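You operate a simulated robot arm through the tools that you are given. There is no shell and no other tool.

You are at the controls of a simulated robot arm. One attempt, no reset.

Task
Get the top of table t4 ready for work. At the end: the die with the green knob is on the top of table t4; the dwell knob is turned to 2; the yellow link stands on top of the brown checked carton; the die with the blue knob is on the top of table t4; whatever was shut is shut again. Leave all else as you found it, and nothing knocked over. Set down upright: die with the green knob, die with the blue knob.

Only the result counts: the job must be done as asked and must still hold three seconds after the hand-in. Knocking over, shifting, dropping, spilling or breaking anything else fails it.

Robot
A 7-joint arm with a two-finger gripper, fixed in place. Base frame: the origin is on the floor under the middle of its stand, x ahead of it, y to its left, z up; the work surface is at about z = 800. Readings come in mm, rad, newtons and seconds.
With the tool pointing down near the work surface it reaches from about 340 to 720 mm from the base axis. Its first joint turns from -1.152 to 1.152 rad. Payload 2.45 kg.
The TCP is the grasp point between the finger pads, 26 mm short of the fingertips. In the tool frame z runs along the fingers and y along their closing line. The gripper opens to 96 mm; its body begins 69 mm behind the TCP.
Orientation is told as [roll, pitch, yaw] about the base's x, y, z axes, in that order, counted from this pose: with the fingers straight down and closing along the base's y, the tool's x points along the base's -x, its y along +y and its z along -z.

Tools
- The arm moves only by the tool move_arm. Its argument "rows" is a list of rows, each a list of 7 numbers: the closure, from 0 (fully open) to 1 (shut), then the shift along the tool's x, y, z in mm, then the turn, a rotation vector about the tool's x, y, z in rad. In form: [[claw, x, y, z, rx, ry, rz], ...]. A call has 1 to 20 rows; each row is the pose to reach, as a shift and turn from the pose commanded when the call began, along the tool's axes at that moment. A row lasts 0.2 s, in which the tool goes at most 50 mm and 0.15 rad; a call with a longer step from one row to the next is refused whole, and so is a gripper value outside its range. A pose out of reach is approached as far as the arm can. The call stops where the force on the tool passes 40 N (or 10 N more than at its start, if that is more) or the arm is blocked; 0.2 s more then pass. Each finger travels about 50 mm/s and halts on what it meets, pressing with about 28 N; the grip force reading is that of the motor and also rises with nothing between the fingers. The clock runs only during rows and for 0.2 s after the last one: add rows that repeat a pose to give the fingers time. The reply holds the time, the measured pose of the TCP, the force on the tool along the base axes, the opening and the grip force, in the units named above and with some noise, with the torque about the TCP (base axes, N m) and any sound that the robot's microphone picked up, and new pictures: "show" is both (left out), scene, wrist or none.
- Cameras (640 x 400 px; columns grow to the right, rows downward): "scene" is fixed at [158.8, -405.7, 1430.9]; the picture's right is [0.75, -0.66, 0.00], its down [-0.43, -0.49, -0.76] and it looks along [0.50, 0.57, -0.65] (base axes); focal length 329 px, centre (320, 200). "wrist" rides on the gripper at [82, 3, -98] in the tool frame; the picture's right is [-0.04, 1.00, 0.00], its down [-0.73, -0.03, -0.68] and it looks along [-0.68, -0.03, 0.73] (tool axes); focal length 256 px, centre (320, 200). There is no depth. A picture from a camera that has moved, and an enlarged one, comes with that camera's place and axes in the base frame and with its lens. The place of the scene camera against the robot may be out by one fixed shift of up to 25 mm in any direction.
- close_up(camera, box): a new picture of the part [left, top, right, bottom] of that camera's present view, enlarged. The clock stands still meanwhile.
- hand_in(): hands the job in; it is judged then, once.

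Places have to be worked out from the pictures, the camera data and where the tool is seen. Open the gripper and draw the arm clear of the work before you hand the job in, unless the task says otherwise.

The tools are called by a JSON object that holds its "name" and its "arguments". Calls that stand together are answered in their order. move_arm: Moves the arm, as the interface text tells. Its arguments: {"type":"object","properties":{"rows":{"type":"array"},"show":{"type":"string","enum":["both","scene","wrist","none"]}},"required":["rows"]} The other tools are called the same way: close_up (camera, box) takes an enlarged picture of a part of a camera's view; hand_in () hands the job in.

At the start:

```text
time_s: 0.0
position: [415.0, 134.5, 1152.0]
orientation: [0.001, 0.0, -0.001]
force: [0.0, -0.7, -0.2]
torque: [-0.02, 0.0, 0.0]
finger_gap: 96.0
gripper_force: 0.0
```

scene: 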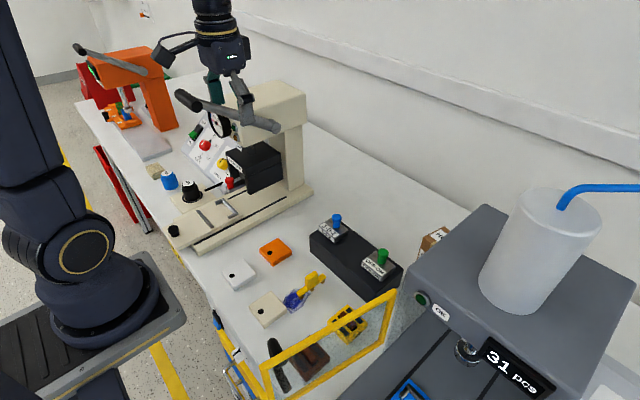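
wrist: 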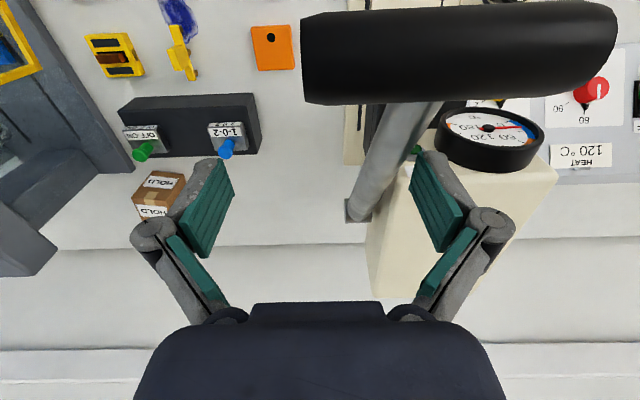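

The pictures show a press, a cream machine with a gauge, a die rack with blue and green knobs, and a grey machine with a yellow guard. I'll enlarge several parts to identify everything before moving.

{"name": "close_up", "arguments": {"camera": "scene", "box": [220, 190, 460, 340]}}

{"name": "close_up", "arguments": {"camera": "scene", "box": [140, 80, 320, 250]}}

{"name": "close_up", "arguments": {"camera": "scene", "box": [60, 30, 220, 190]}}

{"name": "close_up", "arguments": {"camera": "scene", "box": [200, 250, 460, 400]}}

{"name": "close_up", "arguments": {"camera": "wrist", "box": [0, 0, 320, 240]}}

{"name": "close_up", "arguments": {"camera": "wrist", "box": [320, 0, 640, 240]}}

```text
2.67 times, centred on (340, 265) of scene
camera zoom: at [158.8, -405.7, 1430.9], right [0.75, -0.66, 0.0], down [-0.43, -0.49, -0.76], along [0.5, 0.57, -0.65], focal length 876 px, centre (267, 27)
```

zoom: 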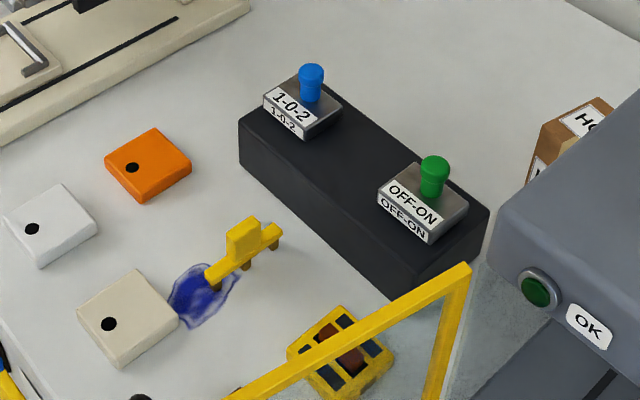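

```text
2.35 times, centred on (230, 165) of scene
camera zoom: at [158.8, -405.7, 1430.9], right [0.75, -0.66, 0.0], down [-0.43, -0.49, -0.76], along [0.5, 0.57, -0.65], focal length 773 px, centre (532, 282)
```

zoom: 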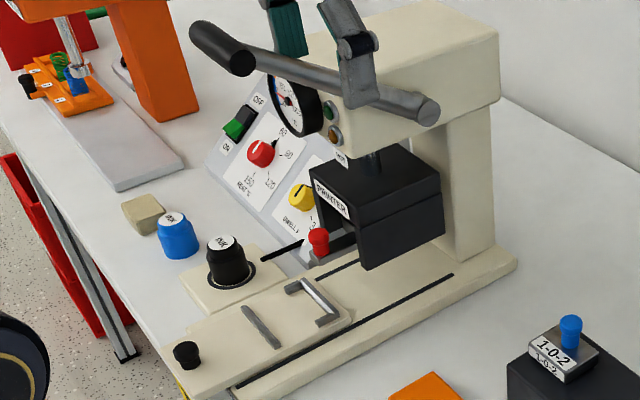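

```text
2.50 times, centred on (140, 110) of scene
camera zoom: at [158.8, -405.7, 1430.9], right [0.75, -0.66, 0.0], down [-0.43, -0.49, -0.76], along [0.5, 0.57, -0.65], focal length 822 px, centre (770, 425)
```

zoom: 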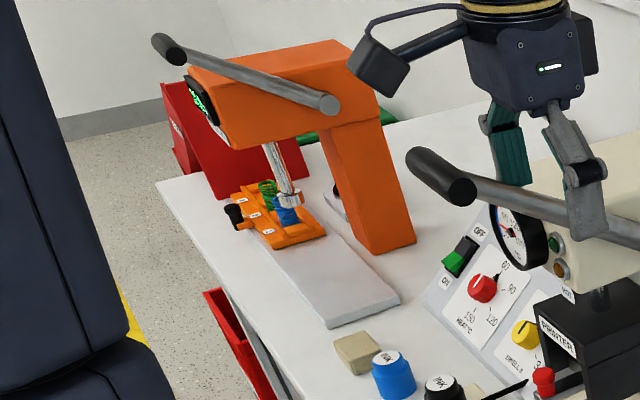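

```text
2.46 times, centred on (330, 325) of scene
camera zoom: at [158.8, -405.7, 1430.9], right [0.75, -0.66, 0.0], down [-0.43, -0.49, -0.76], along [0.5, 0.57, -0.65], focal length 809 px, centre (295, -108)
```

zoom: 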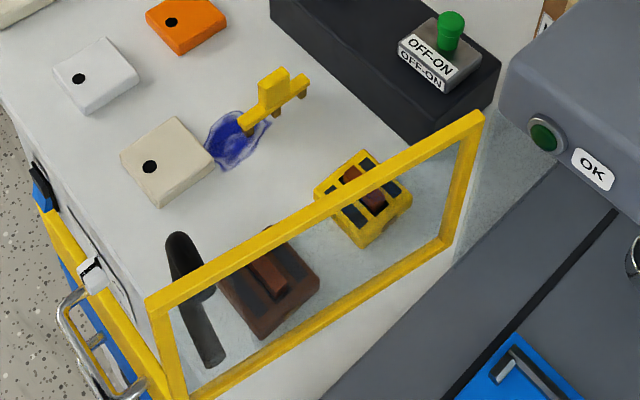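

```text
1.67 times, centred on (160, 120) of wrist
camera zoom: at [332.1, 140.2, 1250.0], right [0.04, 1.0, 0.0], down [0.73, -0.03, 0.68], along [0.68, -0.03, -0.73], focal length 427 px, centre (587, 333)
```

zoom: 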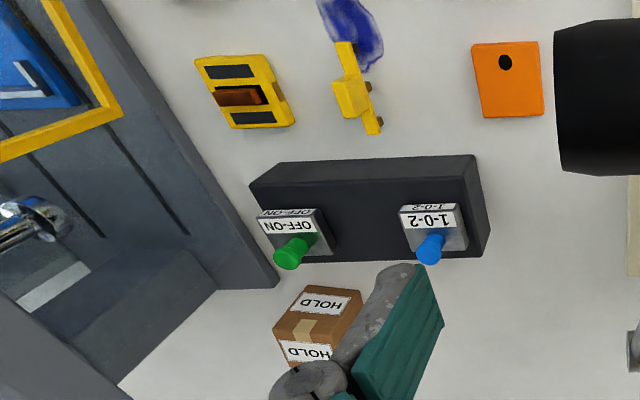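

```text
1.67 times, centred on (480, 120) of wrist
camera zoom: at [332.1, 140.2, 1250.0], right [0.04, 1.0, 0.0], down [0.73, -0.03, 0.68], along [0.68, -0.03, -0.73], focal length 427 px, centre (53, 333)
```

zoom: 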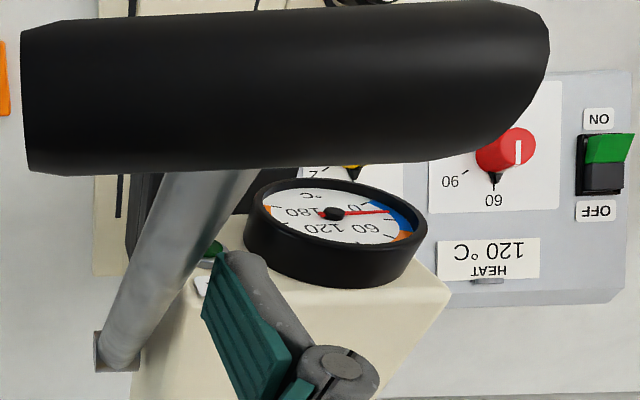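

I'll look at the remaining areas: the grey machine at right, the lower left, and the labels.

{"name": "close_up", "arguments": {"camera": "scene", "box": [400, 160, 640, 400]}}

{"name": "close_up", "arguments": {"camera": "scene", "box": [180, 290, 320, 400]}}

{"name": "close_up", "arguments": {"camera": "scene", "box": [60, 130, 200, 260]}}

{"name": "close_up", "arguments": {"camera": "scene", "box": [400, 210, 480, 270]}}

{"name": "close_up", "arguments": {"camera": "scene", "box": [180, 100, 280, 200]}}

{"name": "close_up", "arguments": {"camera": "wrist", "box": [100, 130, 240, 240]}}

```text
1.67 times, centred on (520, 280) of scene
camera zoom: at [158.8, -405.7, 1430.9], right [0.75, -0.66, 0.0], down [-0.43, -0.49, -0.76], along [0.5, 0.57, -0.65], focal length 548 px, centre (-13, 67)
```

zoom: 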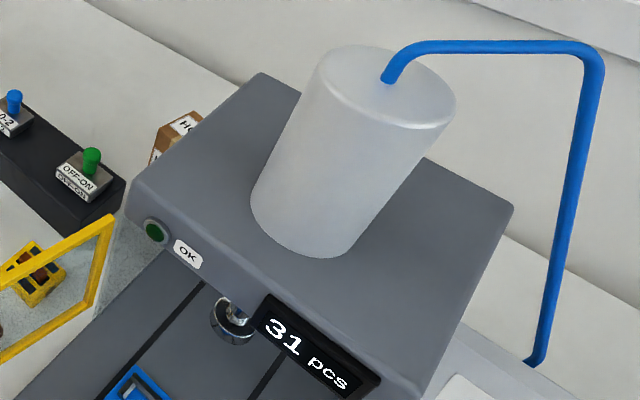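

```text
3.64 times, centred on (250, 345) of scene
camera zoom: at [158.8, -405.7, 1430.9], right [0.75, -0.66, 0.0], down [-0.43, -0.49, -0.76], along [0.5, 0.57, -0.65], focal length 1195 px, centre (574, -327)
```

zoom: 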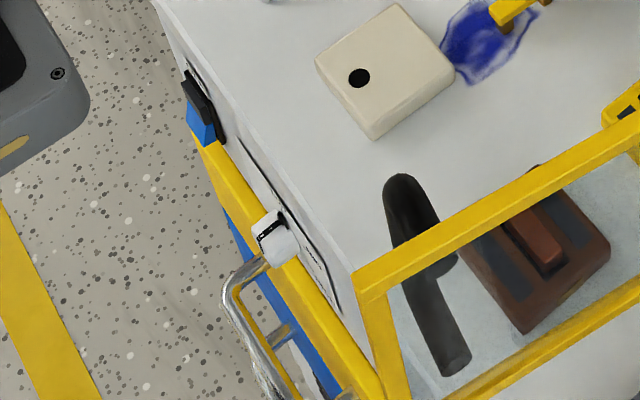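

```text
3.08 times, centred on (130, 195) of scene
camera zoom: at [158.8, -405.7, 1430.9], right [0.75, -0.66, 0.0], down [-0.43, -0.49, -0.76], along [0.5, 0.57, -0.65], focal length 1011 px, centre (905, 215)
```

zoom: 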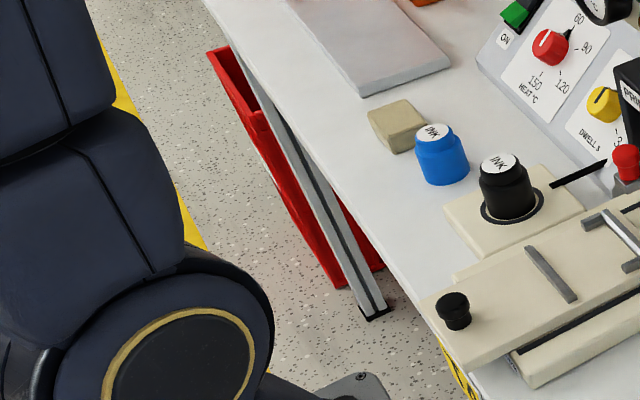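

```text
6.67 times, centred on (440, 240) of scene
camera zoom: at [158.8, -405.7, 1430.9], right [0.75, -0.66, 0.0], down [-0.43, -0.49, -0.76], along [0.5, 0.57, -0.65], focal length 2191 px, centre (-480, -67)
```

zoom: 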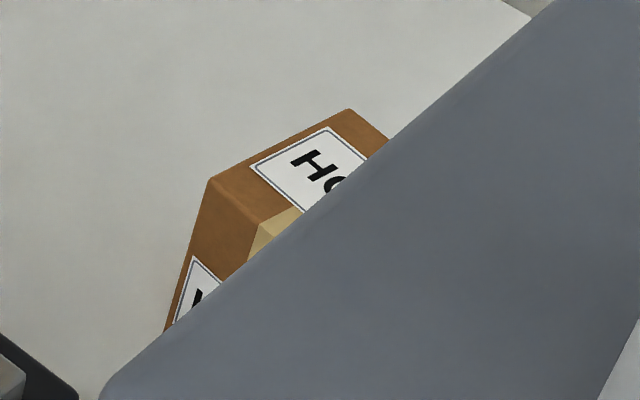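

```text
4.00 times, centred on (230, 150) of scene
camera zoom: at [158.8, -405.7, 1430.9], right [0.75, -0.66, 0.0], down [-0.43, -0.49, -0.76], along [0.5, 0.57, -0.65], focal length 1315 px, centre (680, 400)
```

zoom: 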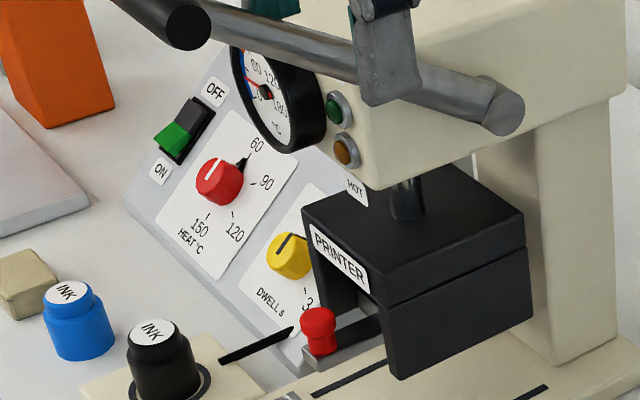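

```text
3.64 times, centred on (170, 185) of wrist
camera zoom: at [332.1, 140.2, 1250.0], right [0.04, 1.0, 0.0], down [0.73, -0.03, 0.68], along [0.68, -0.03, -0.73], focal length 931 px, centre (866, 254)
```

zoom: 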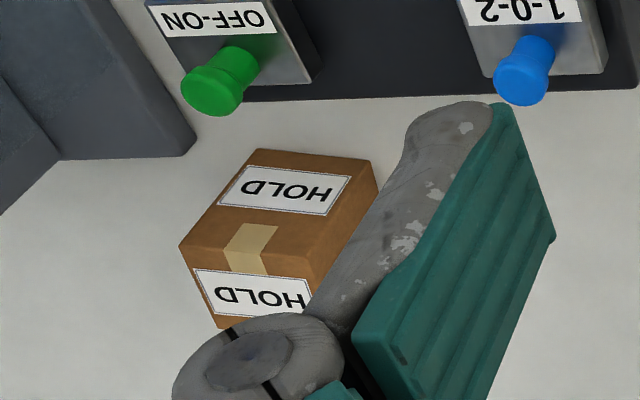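

The black T-handle and rod of the cream machine lie close to the gripper (about x=350, z=1180, with the rod running between or under the fingers). I'll first rise straight up slowly to get clear, and then survey.

{"name": "move_arm", "arguments": {"rows": [[0, 0, 0, -15, 0, 0, 0], [0, 0, 0, -40, 0, 0, 0], [0, 0, 0, -75, 0, 0, 0], [0, 0, 0, -110, 0, 0, 0], [0, 0, 0, -110, 0, 0, 0]]}}

```text
time_s: 1.2
position: [411.6, 137.7, 1262.3]
orientation: [0.001, -0.001, 0.001]
force: [-0.1, -0.2, -0.7]
torque: [0.0, 0.0, -0.04]
finger_gap: 95.9
gripper_force: 0.1
camera wrist: at [329.9, 142.4, 1360.6], right [0.04, 1.0, 0.0], down [0.73, -0.03, 0.68], along [0.68, -0.03, -0.73], focal length 256 px, centre (320, 200)
```

scene: 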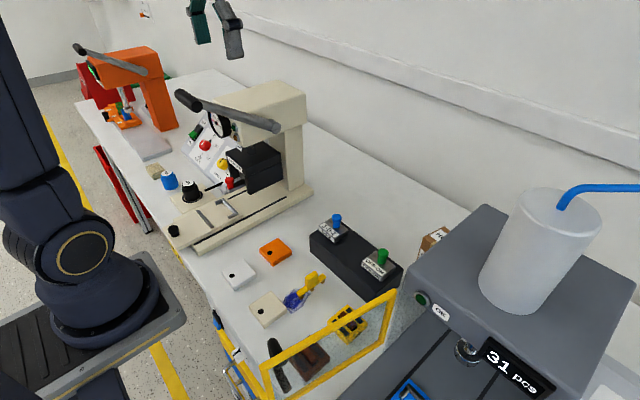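
wrist: 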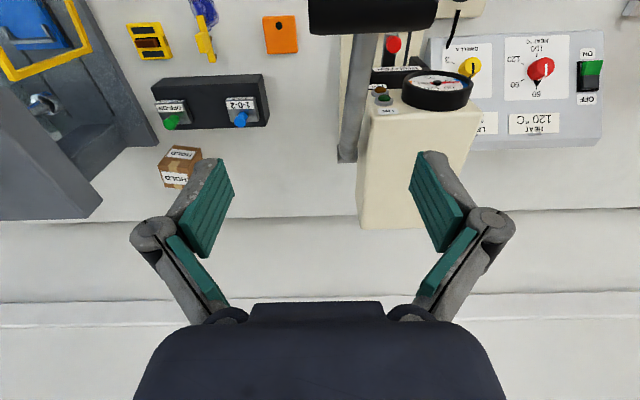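

Clear of the handle. I'll enlarge the control panel and the left part in the wrist view.

{"name": "close_up", "arguments": {"camera": "wrist", "box": [420, 20, 620, 150]}}

{"name": "close_up", "arguments": {"camera": "wrist", "box": [0, 0, 320, 220]}}

{"name": "close_up", "arguments": {"camera": "scene", "box": [270, 260, 350, 320]}}

{"name": "close_up", "arguments": {"camera": "scene", "box": [200, 300, 330, 400]}}

{"name": "close_up", "arguments": {"camera": "scene", "box": [60, 30, 200, 150]}}

```text
3.08 times, centred on (520, 85) of wrist
camera zoom: at [329.9, 142.4, 1360.6], right [0.04, 1.0, 0.0], down [0.73, -0.03, 0.68], along [0.68, -0.03, -0.73], focal length 788 px, centre (-295, 554)
```

zoom: 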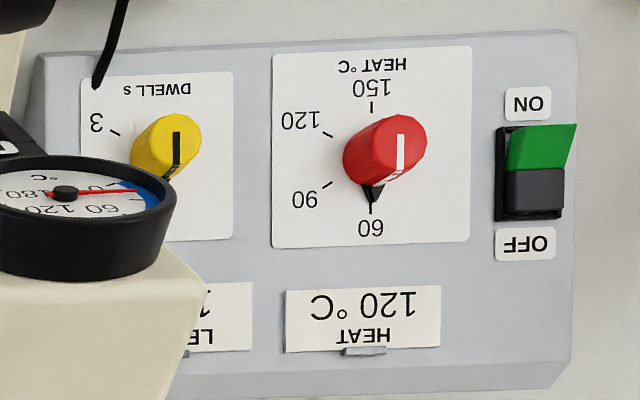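

```text
1.82 times, centred on (160, 110) of wrist
camera zoom: at [329.9, 142.4, 1360.6], right [0.04, 1.0, 0.0], down [0.73, -0.03, 0.68], along [0.68, -0.03, -0.73], focal length 465 px, centre (611, 364)
```

zoom: 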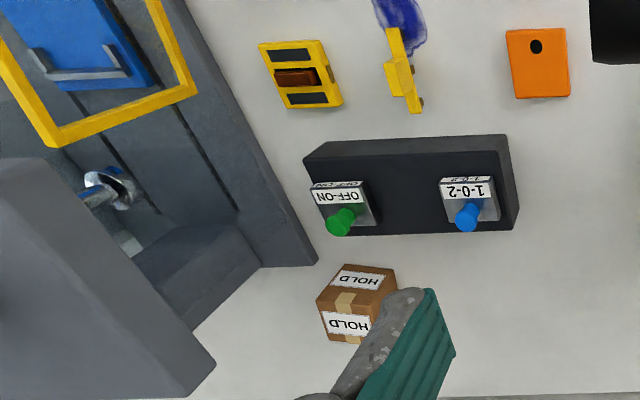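

```text
6.67 times, centred on (310, 290) of scene
camera zoom: at [158.8, -405.7, 1430.9], right [0.75, -0.66, 0.0], down [-0.43, -0.49, -0.76], along [0.5, 0.57, -0.65], focal length 2191 px, centre (387, -400)
```

zoom: 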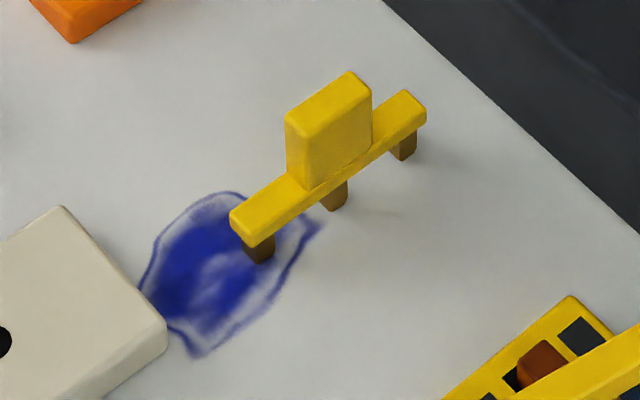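

```text
4.00 times, centred on (265, 350) of scene
camera zoom: at [158.8, -405.7, 1430.9], right [0.75, -0.66, 0.0], down [-0.43, -0.49, -0.76], along [0.5, 0.57, -0.65], focal length 1315 px, centre (540, -400)
```

zoom: 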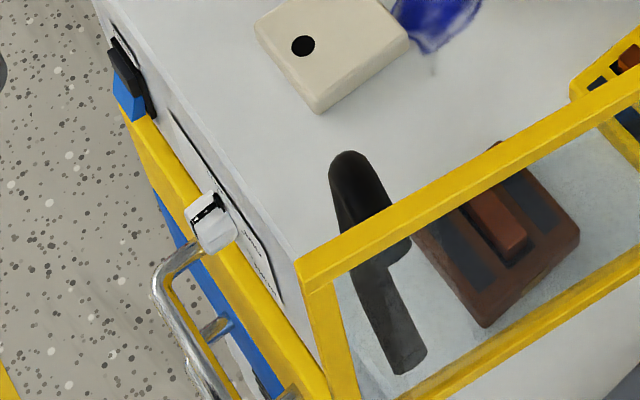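

```text
3.33 times, centred on (130, 90) of scene
camera zoom: at [158.8, -405.7, 1430.9], right [0.75, -0.66, 0.0], down [-0.43, -0.49, -0.76], along [0.5, 0.57, -0.65], focal length 1096 px, centre (953, 567)
```

zoom: 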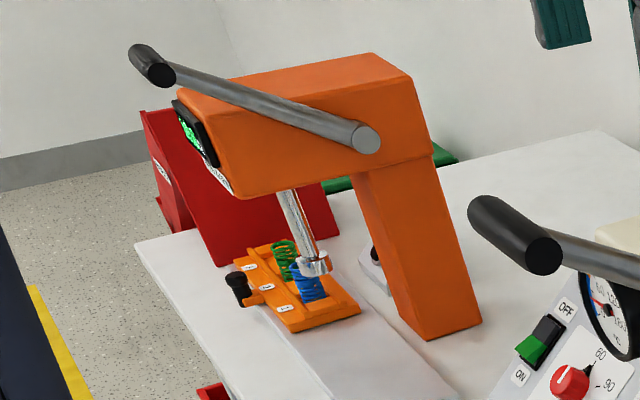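

The yellow link appears to be the bar with the upright tab near the ink stain. I'll move to the right, high above the table, and tilt so that the wrist camera looks nearly straight down, to see the front edge and the guarded area.

{"name": "move_arm", "arguments": {"rows": [[0, 0, -45, 0, 0, 0, 0], [0, 0, -90, 0, 0, 0.1, 0], [0, 0, -135, 0, 0, 0.2, 0], [0, 0, -180, 0, 0, 0.3, 0], [0, 0, -210, 0, 0, 0.4, 0], [0, 0, -230, 0, 0, 0.5, 0], [0, 0, -230, 0, 0, 0.5, 0]]}}

```text
time_s: 2.8
position: [413.9, -94.4, 1258.4]
orientation: [0.0, 0.497, 0.002]
force: [1.1, 0.1, 0.5]
torque: [0.02, 0.0, -0.01]
finger_gap: 95.9
gripper_force: 0.1
out of reach, approached as far as the arm can: row 6
camera wrist: at [388.8, -90.5, 1383.0], right [0.03, 1.0, -0.02], down [0.97, -0.03, 0.25], along [0.25, -0.03, -0.97], focal length 256 px, centre (320, 200)
```

scene: 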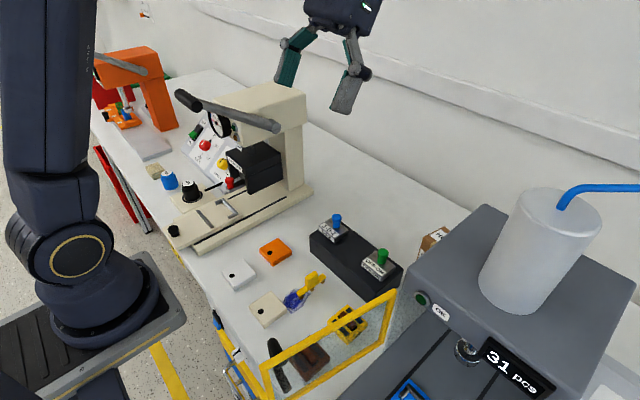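
wrist: 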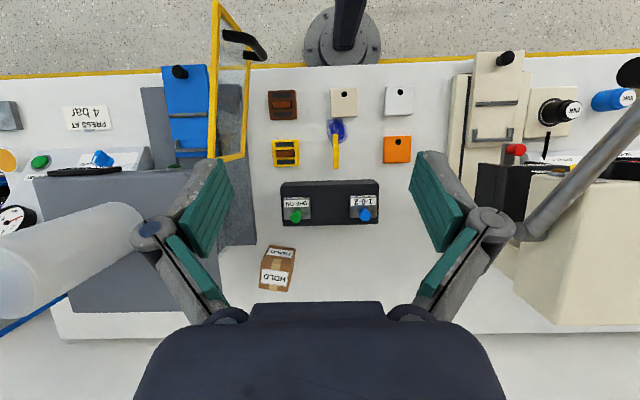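

A nearly overhead view. I'll enlarge parts of it to read the details.

{"name": "close_up", "arguments": {"camera": "wrist", "box": [140, 50, 300, 170]}}

{"name": "close_up", "arguments": {"camera": "wrist", "box": [250, 70, 430, 230]}}

{"name": "close_up", "arguments": {"camera": "wrist", "box": [230, 220, 330, 300]}}

{"name": "close_up", "arguments": {"camera": "wrist", "box": [0, 60, 220, 240]}}

{"name": "close_up", "arguments": {"camera": "wrist", "box": [430, 40, 640, 250]}}

```text
3.33 times, centred on (220, 110) of wrist
camera zoom: at [388.8, -90.5, 1383.0], right [0.03, 1.0, -0.02], down [0.97, -0.03, 0.25], along [0.25, -0.03, -0.97], focal length 853 px, centre (653, 500)
```

zoom: 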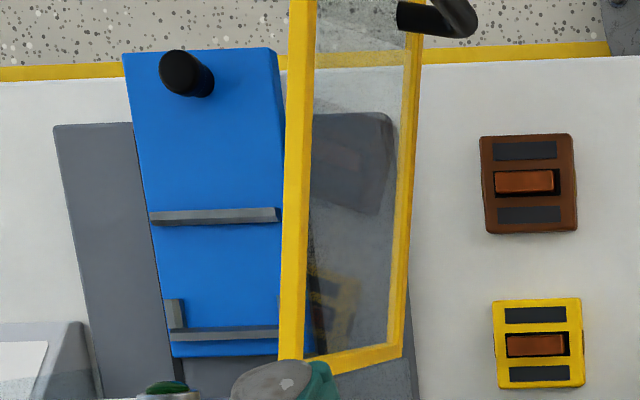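

```text
2.50 times, centred on (340, 150) of wrist
camera zoom: at [388.8, -90.5, 1383.0], right [0.03, 1.0, -0.02], down [0.97, -0.03, 0.25], along [0.25, -0.03, -0.97], focal length 640 px, centre (270, 325)
```

zoom: 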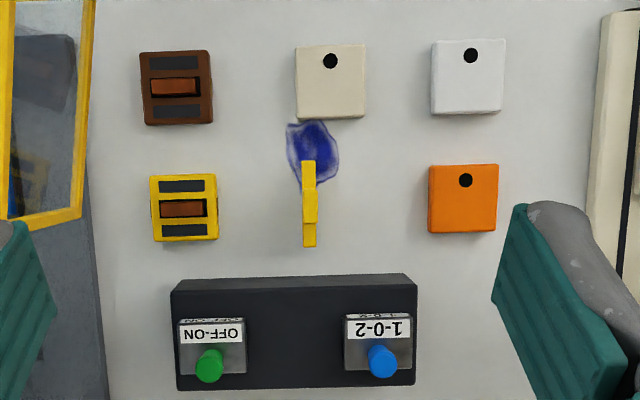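

```text
5.00 times, centred on (280, 260) of wrist
camera zoom: at [388.8, -90.5, 1383.0], right [0.03, 1.0, -0.02], down [0.97, -0.03, 0.25], along [0.25, -0.03, -0.97], focal length 1280 px, centre (520, -100)
```

zoom: 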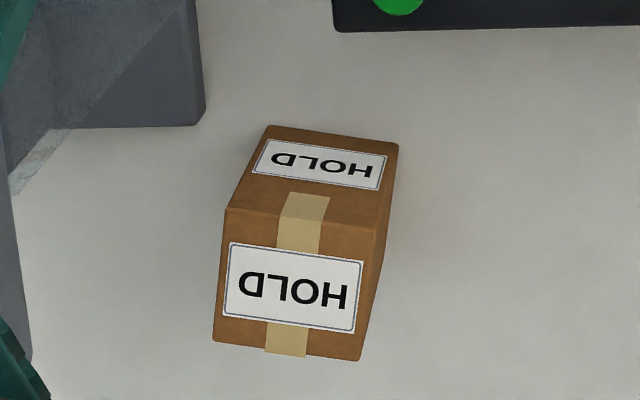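

```text
2.22 times, centred on (110, 150) of wrist
camera zoom: at [388.8, -90.5, 1383.0], right [0.03, 1.0, -0.02], down [0.97, -0.03, 0.25], along [0.25, -0.03, -0.97], focal length 569 px, centre (787, 311)
```

zoom: 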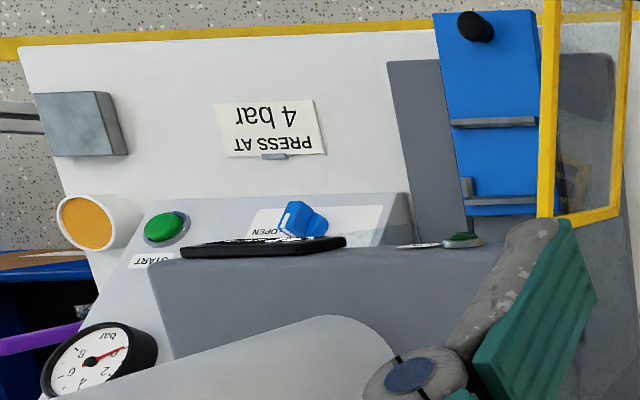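

```text
1.90 times, centred on (535, 145) of wrist
camera zoom: at [388.8, -90.5, 1383.0], right [0.03, 1.0, -0.02], down [0.97, -0.03, 0.25], along [0.25, -0.03, -0.97], focal length 488 px, centre (-90, 305)
```

zoom: 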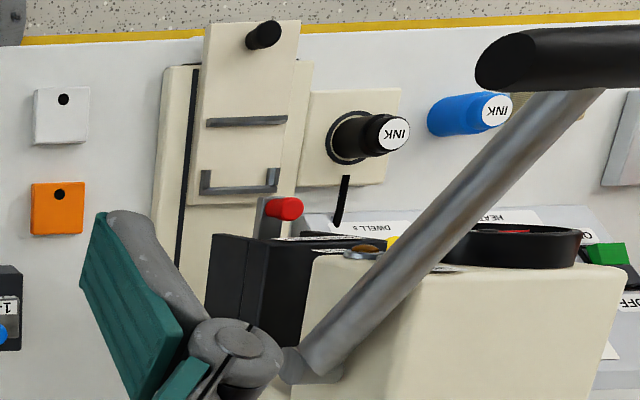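

The drawer-like front at the scene's lower edge matters ("whatever was shut"). I'll enlarge that region and other potential hiding places in the scene view.

{"name": "close_up", "arguments": {"camera": "scene", "box": [200, 310, 280, 360]}}

{"name": "close_up", "arguments": {"camera": "scene", "box": [200, 350, 290, 400]}}

{"name": "close_up", "arguments": {"camera": "scene", "box": [80, 40, 180, 120]}}

{"name": "close_up", "arguments": {"camera": "scene", "box": [150, 200, 230, 320]}}

{"name": "close_up", "arguments": {"camera": "wrist", "box": [0, 60, 80, 130]}}

```text
8.00 times, centred on (240, 335) of scene
camera zoom: at [158.8, -405.8, 1430.9], right [0.75, -0.66, 0.0], down [-0.43, -0.49, -0.76], along [0.5, 0.57, -0.65], focal length 2630 px, centre (960, -880)
```

zoom: 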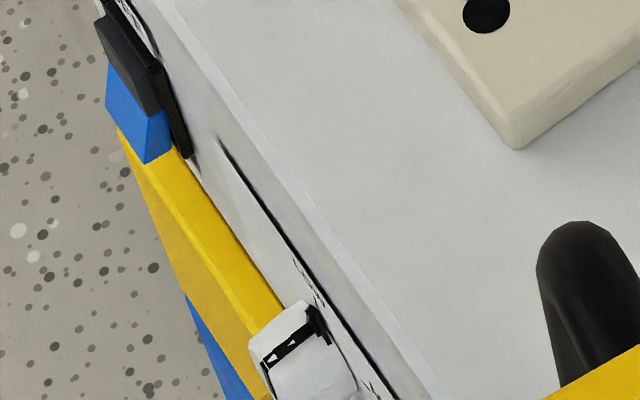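

```text
7.11 times, centred on (245, 375) of scene
camera zoom: at [158.8, -405.8, 1430.9], right [0.75, -0.66, 0.0], down [-0.43, -0.49, -0.76], along [0.5, 0.57, -0.65], focal length 2337 px, centre (853, -1044)
```

zoom: 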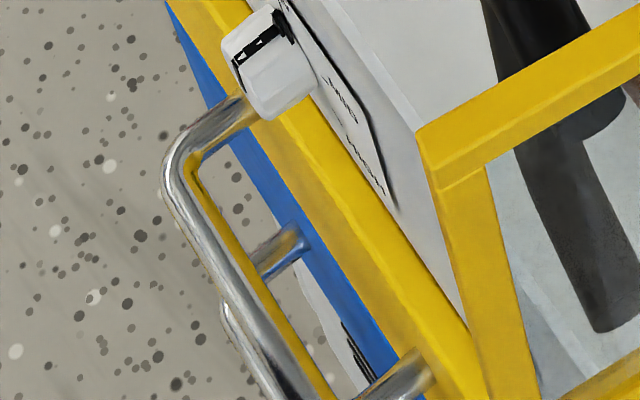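

```text
5.00 times, centred on (130, 80) of scene
camera zoom: at [158.8, -405.8, 1430.9], right [0.75, -0.66, 0.0], down [-0.43, -0.49, -0.76], along [0.5, 0.57, -0.65], focal length 1644 px, centre (1270, 800)
```

zoom: 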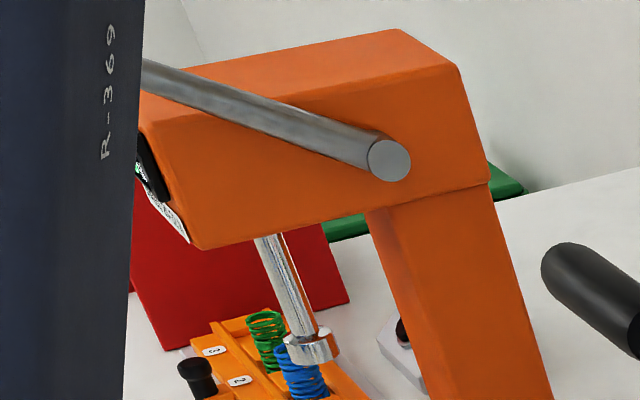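

```text
3.33 times, centred on (190, 260) of scene
camera zoom: at [158.8, -405.8, 1430.9], right [0.75, -0.66, 0.0], down [-0.43, -0.49, -0.76], along [0.5, 0.57, -0.65], focal length 1096 px, centre (753, 0)
```

zoom: 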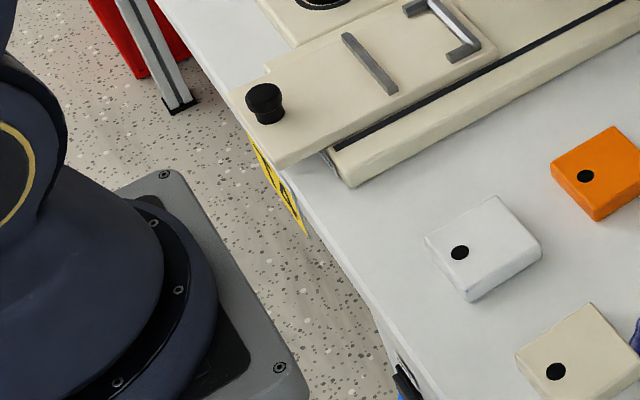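

```text
5.71 times, centred on (40, 95) of wrist
camera zoom: at [388.8, -90.5, 1383.0], right [0.03, 1.0, -0.02], down [0.97, -0.03, 0.25], along [0.25, -0.03, -0.97], focal length 1463 px, centre (1920, 800)
```

zoom: 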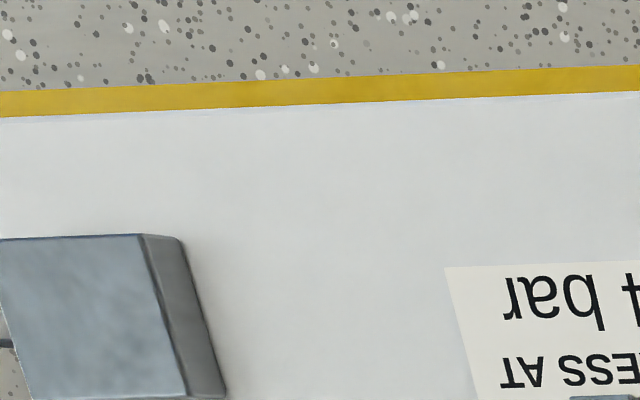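

The dies triangulate to about (543,-153) for green and (544,-19) for blue, on a black rack, and the scene camera's shift looks small. Next I'll move the camera toward the front right, level, to view the front face and the guard.

{"name": "move_arm", "arguments": {"rows": [[0, 6.7, -30, 22.6, 0, -0.083, 0], [0, 13.4, -60, 45.2, 0, -0.167, 0], [0, 20.1, -90, 67.8, 0, -0.25, 0], [0, 26.8, -120, 90.4, 0, -0.333, 0], [0, 33.5, -150, 113, 0, -0.417, 0], [0, 40.2, -180, 135.6, 0, -0.5, 0], [0, 40.2, -180, 135.6, 0, -0.5, 0]]}}

```text
time_s: 4.4
position: [315.2, -279.0, 1164.0]
orientation: [0.0, 0.0, 0.0]
force: [-0.2, -0.2, 0.7]
torque: [0.0, -0.01, -0.01]
finger_gap: 95.9
gripper_force: 0.0
camera wrist: at [233.2, -273.5, 1262.1], right [0.04, 1.0, 0.0], down [0.73, -0.03, 0.68], along [0.68, -0.03, -0.73], focal length 256 px, centre (320, 200)
```

scene: 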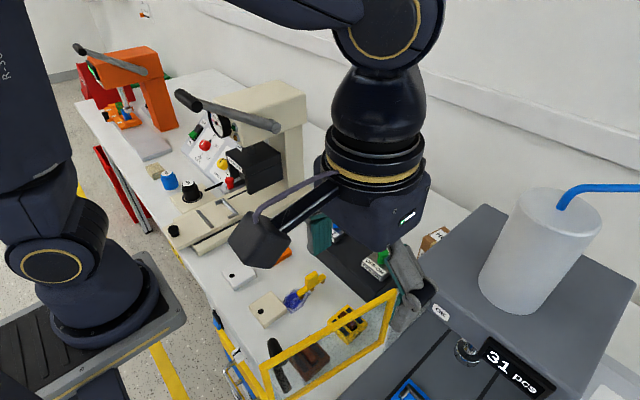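
wrist: 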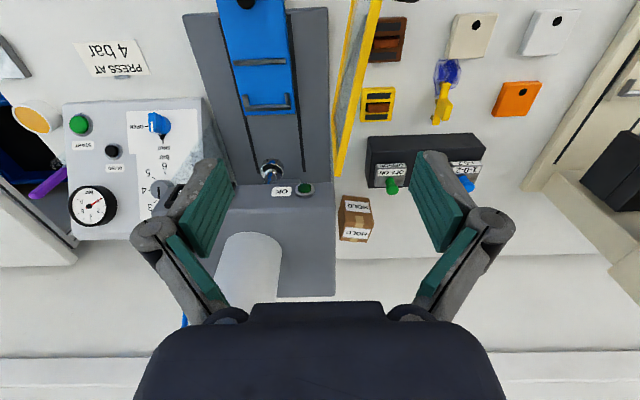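

I'll draw back a bit further with a slight tilt so that the front face of the table becomes visible.

{"name": "move_arm", "arguments": {"rows": [[0, 35, 20, 0, 0, 0.05, 0], [0, 70, 40, 15, 0, 0.1, 0], [0, 85, 60, 40, 0, 0.15, 0], [0, 85, 60, 40, 0, 0.15, 0]], "show": "wrist"}}

```text
time_s: 5.4
position: [227.3, -212.1, 1121.1]
orientation: [0.0, 0.151, 0.001]
force: [-0.1, 1.1, 0.2]
torque: [0.01, 0.0, 0.01]
finger_gap: 96.2
gripper_force: 0.1
camera wrist: at [160.6, -207.8, 1229.8], right [0.04, 1.0, -0.01], down [0.83, -0.03, 0.56], along [0.56, -0.03, -0.83], focal length 256 px, centre (320, 200)
```

wrist: 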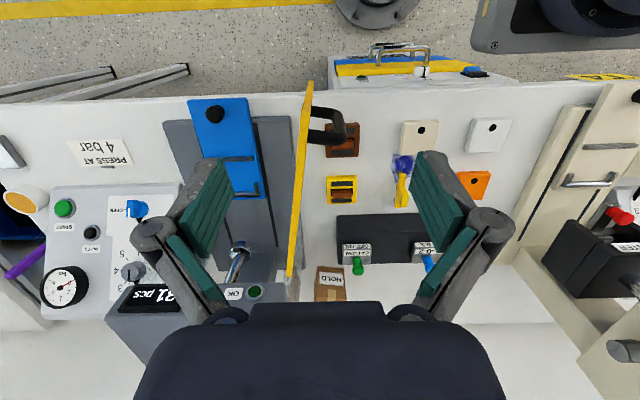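

A small cabinet or drawer unit is visible under the table's front edge. I'll enlarge it.

{"name": "close_up", "arguments": {"camera": "wrist", "box": [320, 30, 520, 110]}}

{"name": "close_up", "arguments": {"camera": "wrist", "box": [540, 50, 640, 120]}}

{"name": "close_up", "arguments": {"camera": "wrist", "box": [0, 60, 120, 300]}}

{"name": "close_up", "arguments": {"camera": "wrist", "box": [300, 200, 440, 310]}}

```text
3.20 times, centred on (420, 70) of wrist
camera zoom: at [160.6, -207.8, 1229.8], right [0.04, 1.0, -0.01], down [0.83, -0.03, 0.56], along [0.56, -0.03, -0.83], focal length 819 px, centre (0, 616)
```

zoom: 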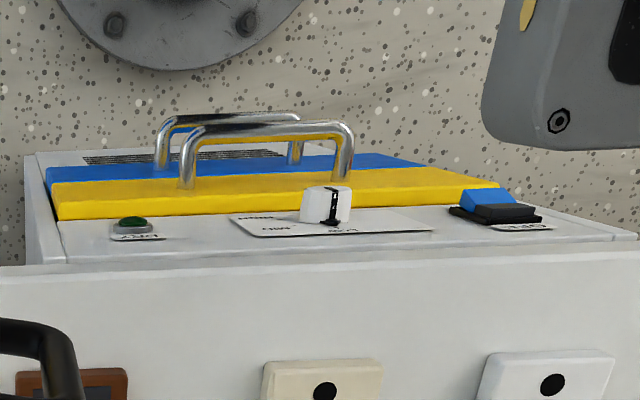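

```text
5.71 times, centred on (590, 85) of wrist
camera zoom: at [160.6, -207.8, 1229.8], right [0.04, 1.0, -0.01], down [0.83, -0.03, 0.56], along [0.56, -0.03, -0.83], focal length 1463 px, centre (-1223, 857)
```

zoom: 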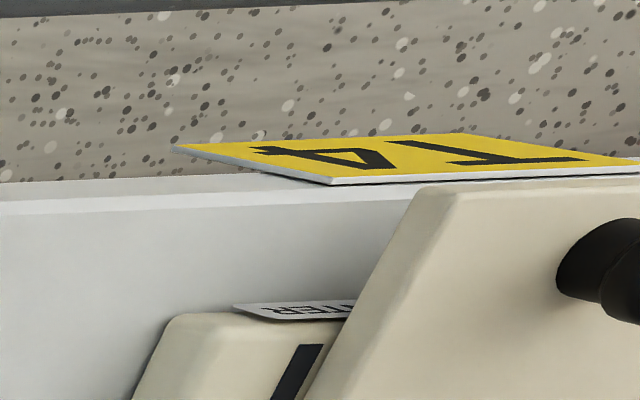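

```text
1.67 times, centred on (60, 180) of wrist
camera zoom: at [160.6, -207.8, 1229.8], right [0.04, 1.0, -0.01], down [0.83, -0.03, 0.56], along [0.56, -0.03, -0.83], focal length 427 px, centre (753, 233)
```

zoom: 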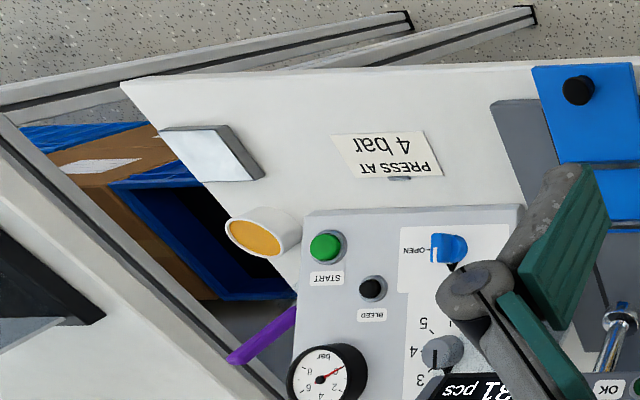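

```text
3.64 times, centred on (370, 255) of wrist
camera zoom: at [160.6, -207.8, 1229.8], right [0.04, 1.0, -0.01], down [0.83, -0.03, 0.56], along [0.56, -0.03, -0.83], focal length 931 px, centre (138, 0)
```

zoom: 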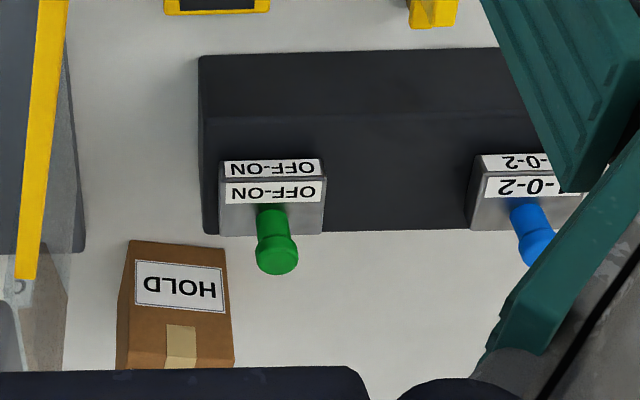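

The sign reads "T4" for this table, and the cabinet under it has yellow and blue drawers. I haven't found a second carton yet, so I'll survey the left side from above.

{"name": "move_arm", "arguments": {"rows": [[0, 6.7, 0, -44.5, 0, 0, 0], [0, -7, 10, -87.1, 0, 0, 0], [0, -23.8, 45, -109.8, 0, 0, 0], [0, -46.3, 82, -128.4, 0, 0, 0], [0, -68.8, 120, -147, 0, 0, 0], [0, -92, 158, -160.7, 0, 0, 0], [0, -116.7, 198, -164.4, 0, 0, 0], [0, -136.5, 240, -167.4, 0, 0, 0], [0, -156.3, 283, -170.4, 0, 0, 0], [0, -160.2, 330, -171, 0, 0, 0], [0, -160.2, 377, -171, 0, 0.06, 0], [0, -140.4, 420, -168, 0, 0.12, 0], [0, -120.7, 463, -165, 0, 0.18, 0], [0, -100.9, 505, -162, 0, 0.24, 0], [0, -100.9, 505, -162, 0, 0.24, 0]]}}

```text
time_s: 8.6
position: [350.5, 293.4, 1266.1]
orientation: [-0.001, 0.39, 0.0]
force: [-0.8, -0.4, 0.0]
torque: [0.01, 0.01, -0.02]
finger_gap: 96.0
gripper_force: 0.0
camera wrist: at [312.2, 297.2, 1387.2], right [0.04, 1.0, -0.02], down [0.94, -0.03, 0.35], along [0.35, -0.03, -0.94], focal length 256 px, centre (320, 200)
```

scene: 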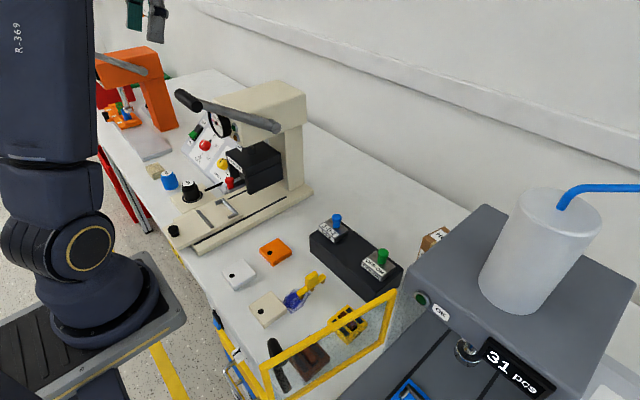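
wrist: 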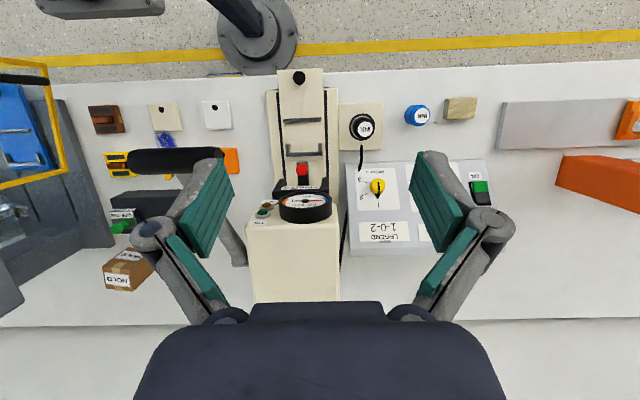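

Now the panel is visible from above with a "LEGEND 1-0-2" card. I'll enlarge the dwell dial, the area behind the cream machine, and the left side.

{"name": "close_up", "arguments": {"camera": "wrist", "box": [340, 150, 440, 260]}}

{"name": "close_up", "arguments": {"camera": "wrist", "box": [230, 60, 390, 260]}}

{"name": "close_up", "arguments": {"camera": "wrist", "box": [400, 60, 640, 240]}}

{"name": "close_up", "arguments": {"camera": "wrist", "box": [80, 80, 240, 300]}}

```text
3.64 times, centred on (390, 205) of wrist
camera zoom: at [312.2, 297.2, 1387.2], right [0.04, 1.0, -0.02], down [0.94, -0.03, 0.35], along [0.35, -0.03, -0.94], focal length 931 px, centre (66, 182)
```

zoom: 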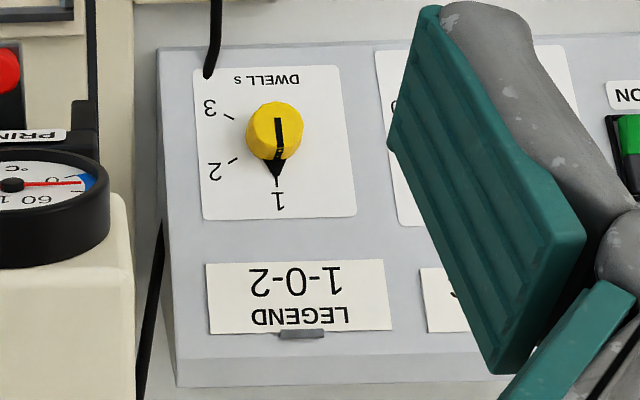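

```text
2.00 times, centred on (310, 160) of wrist
camera zoom: at [312.2, 297.2, 1387.2], right [0.04, 1.0, -0.02], down [0.94, -0.03, 0.35], along [0.35, -0.03, -0.94], focal length 512 px, centre (340, 280)
```

zoom: 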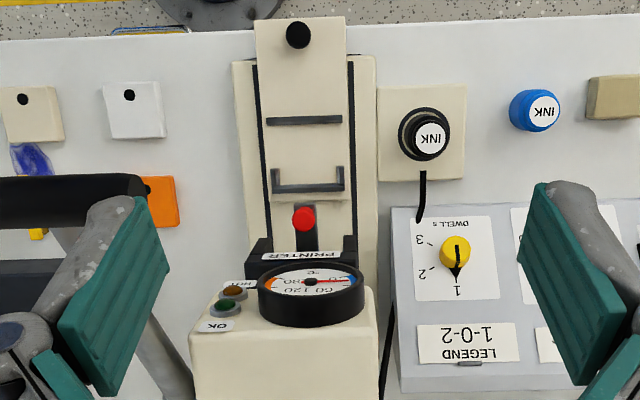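

```text
2.22 times, centred on (520, 150) of wrist
camera zoom: at [312.2, 297.2, 1387.2], right [0.04, 1.0, -0.02], down [0.94, -0.03, 0.35], along [0.35, -0.03, -0.94], focal length 569 px, centre (-124, 311)
```

zoom: 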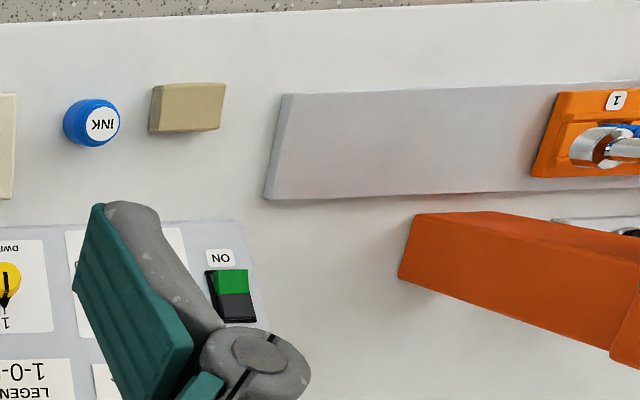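

```text
1.82 times, centred on (160, 190) of wrist
camera zoom: at [312.2, 297.2, 1387.2], right [0.04, 1.0, -0.02], down [0.94, -0.03, 0.35], along [0.35, -0.03, -0.94], focal length 465 px, centre (611, 218)
```

zoom: 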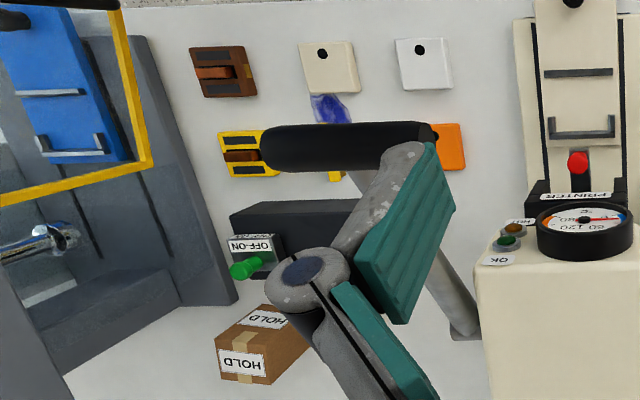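

Dwell dial: it stands at 1, and 2 lies 60° clockwise. I still need to find the "checked" carton, so I'll look closely at the drawer cabinet under the front edge by coming down in front of it, away from the guard handle.

{"name": "move_arm", "arguments": {"rows": [[0, 2.1, -43.7, 0.8, 0, 0, 0], [0, 4.1, -87.3, 1.7, 0, 0, 0], [0, 6.2, -131, 2.5, 0, 0, 0], [0, 8.2, -174.7, 3.4, 0, 0, 0], [0, 10.3, -218.3, 4.2, 0, 0, 0], [0, 12.3, -262, 5.1, 0, 0, 0], [0, 14.4, -305.7, 5.9, 0, 0, 0], [0, 16.4, -349.3, 6.8, 0, 0, 0], [0, 18.5, -393, 7.6, 0, 0, 0], [0, 14, -393, 53.7, 0, -0.04, 0], [0, 9.5, -393, 99.7, 0, -0.08, 0], [0, 5, -393, 145.8, 0, -0.12, 0], [0, 0.4, -393, 191.9, 0, -0.16, 0], [0, -4.1, -393, 237.9, 0, -0.2, 0], [0, -8.6, -393, 284, 0, -0.24, 0], [0, -8.6, -393, 284, 0, -0.24, 0]]}}

```text
time_s: 12.0
position: [261.3, -108.8, 1007.6]
orientation: [0.0, 0.151, 0.001]
force: [-1.3, -0.1, 0.0]
torque: [-0.02, -0.01, 0.0]
finger_gap: 96.0
gripper_force: 0.1
out of reach, approached as far as the arm can: row 15, 16
camera wrist: at [194.9, -103.7, 1116.4], right [0.04, 1.0, -0.01], down [0.83, -0.03, 0.56], along [0.56, -0.03, -0.83], focal length 256 px, centre (320, 200)
```

scene: 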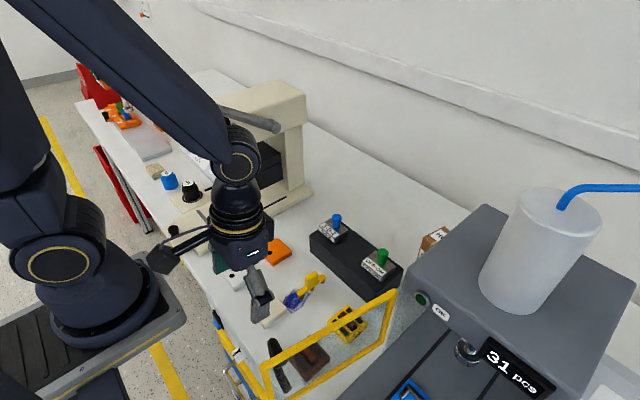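
wrist: 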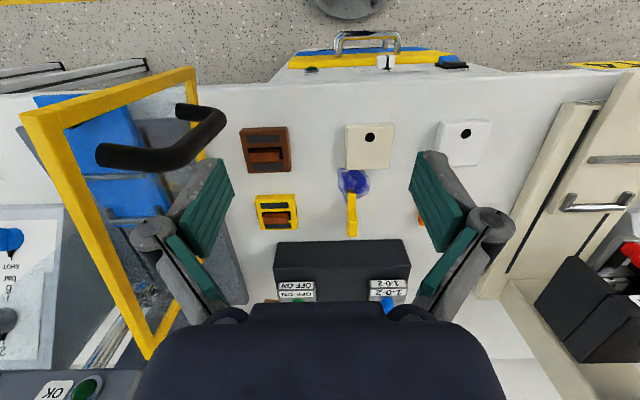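

{"name": "close_up", "arguments": {"camera": "wrist", "box": [270, 20, 500, 110]}}

{"name": "close_up", "arguments": {"camera": "wrist", "box": [0, 50, 320, 250]}}

{"name": "close_up", "arguments": {"camera": "wrist", "box": [0, 200, 220, 400]}}

{"name": "close_up", "arguments": {"camera": "wrist", "box": [500, 60, 640, 380]}}

```text
2.78 times, centred on (385, 65) of wrist
camera zoom: at [194.9, -103.7, 1116.4], right [0.04, 1.0, -0.01], down [0.83, -0.03, 0.56], along [0.56, -0.03, -0.83], focal length 712 px, centre (139, 576)
```

zoom: 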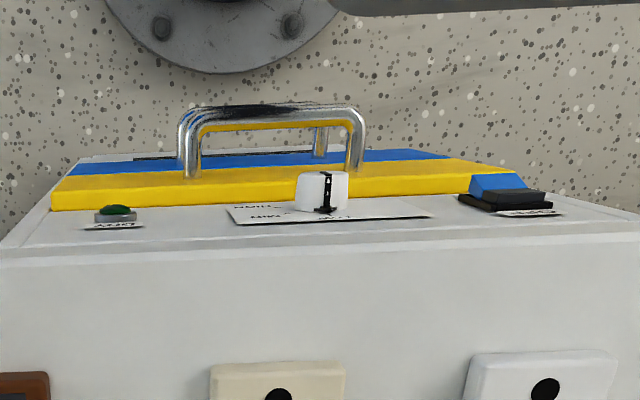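

```text
2.00 times, centred on (160, 150) of wrist
camera zoom: at [194.9, -103.7, 1116.4], right [0.04, 1.0, -0.01], down [0.83, -0.03, 0.56], along [0.56, -0.03, -0.83], focal length 512 px, centre (640, 300)
```

zoom: 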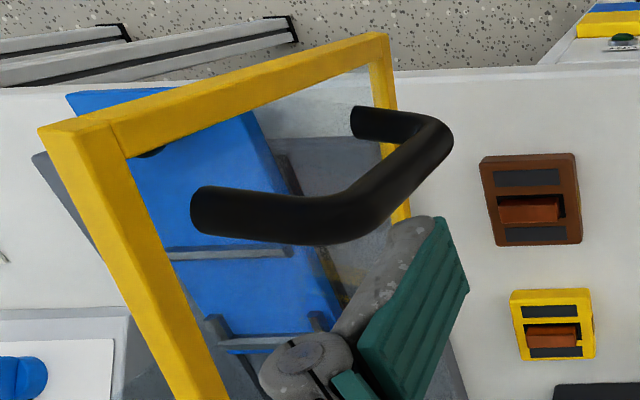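

```text
2.00 times, centred on (110, 300) of wrist
camera zoom: at [194.9, -103.7, 1116.4], right [0.04, 1.0, -0.01], down [0.83, -0.03, 0.56], along [0.56, -0.03, -0.83], focal length 512 px, centre (740, 0)
```

zoom: 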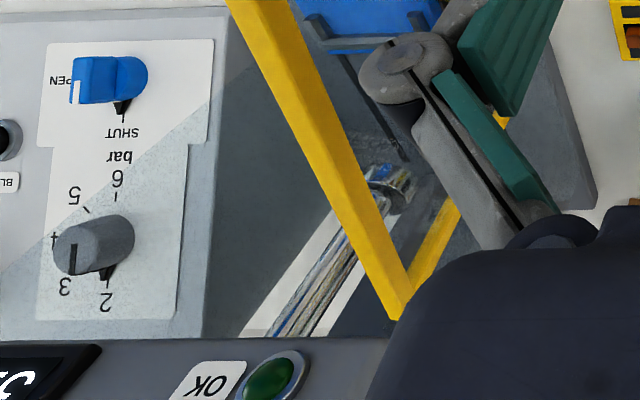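

```text
1.25 times, centred on (570, 220) of wrist
camera zoom: at [194.9, -103.7, 1116.4], right [0.04, 1.0, -0.01], down [0.83, -0.03, 0.56], along [0.56, -0.03, -0.83], focal length 320 px, centre (8, 175)
```

zoom: 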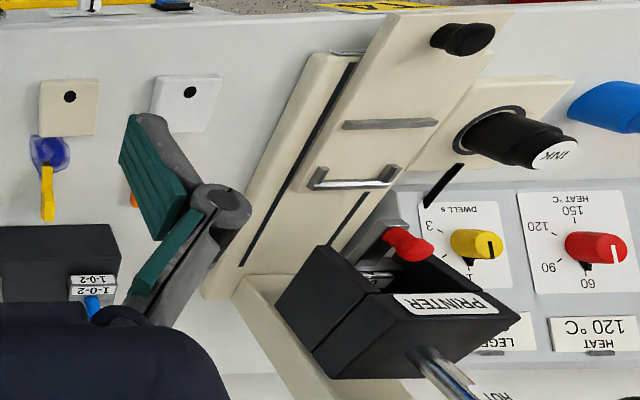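

I'll go up and around to stand in front of the table at the right (about x=140, y=-260), tilted forward, to look at the cabinet front.

{"name": "move_arm", "arguments": {"rows": [[0, 10.9, -20, -38.8, 0, 0, 0], [0, 30.3, -50, -66.2, 0, 0, 0], [0, 57.3, -85, -77.3, 0, 0, 0], [0, 87, -115, -72.8, 0, -0.1, 0], [0, 114.3, -140, -53.5, 0, -0.2, 0], [0, 125.7, -151, -21.4, 0, -0.3, 0], [0, 119.7, -151, 18.2, 0, -0.4, 0], [0, 113.7, -151, 57.8, 0, -0.45, 0], [0, 113.7, -151, 57.8, 0, -0.45, 0]]}}

```text
time_s: 13.1
position: [185.2, -234.9, 1083.5]
orientation: [-0.001, -0.008, 0.009]
force: [24.9, 1.7, -9.4]
torque: [-0.15, 1.58, -0.08]
finger_gap: 96.0
gripper_force: 0.1
stopped in row 5: the force on the tool passed its limit at 106 N (the readings are from after the stop); the commanded pose is now the measured one
camera wrist: at [101.8, -230.4, 1181.2], right [0.03, 1.0, 0.0], down [0.73, -0.02, 0.68], along [0.68, -0.02, -0.73], focal length 256 px, centre (320, 200)
```

scene: 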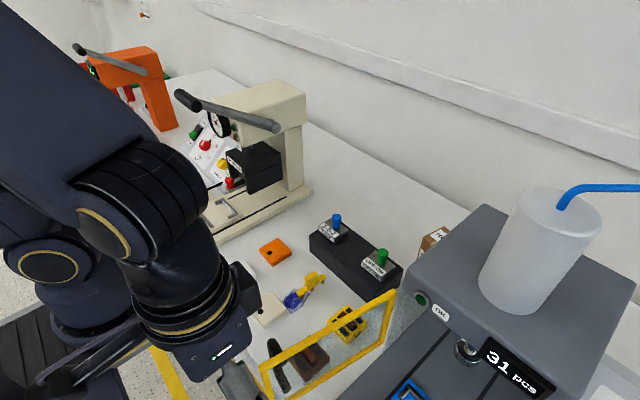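
wrist: 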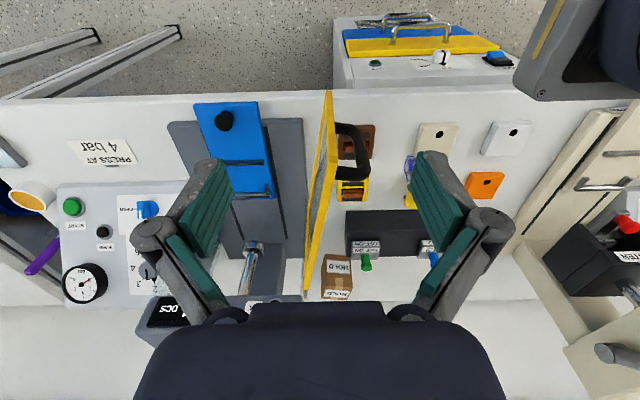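

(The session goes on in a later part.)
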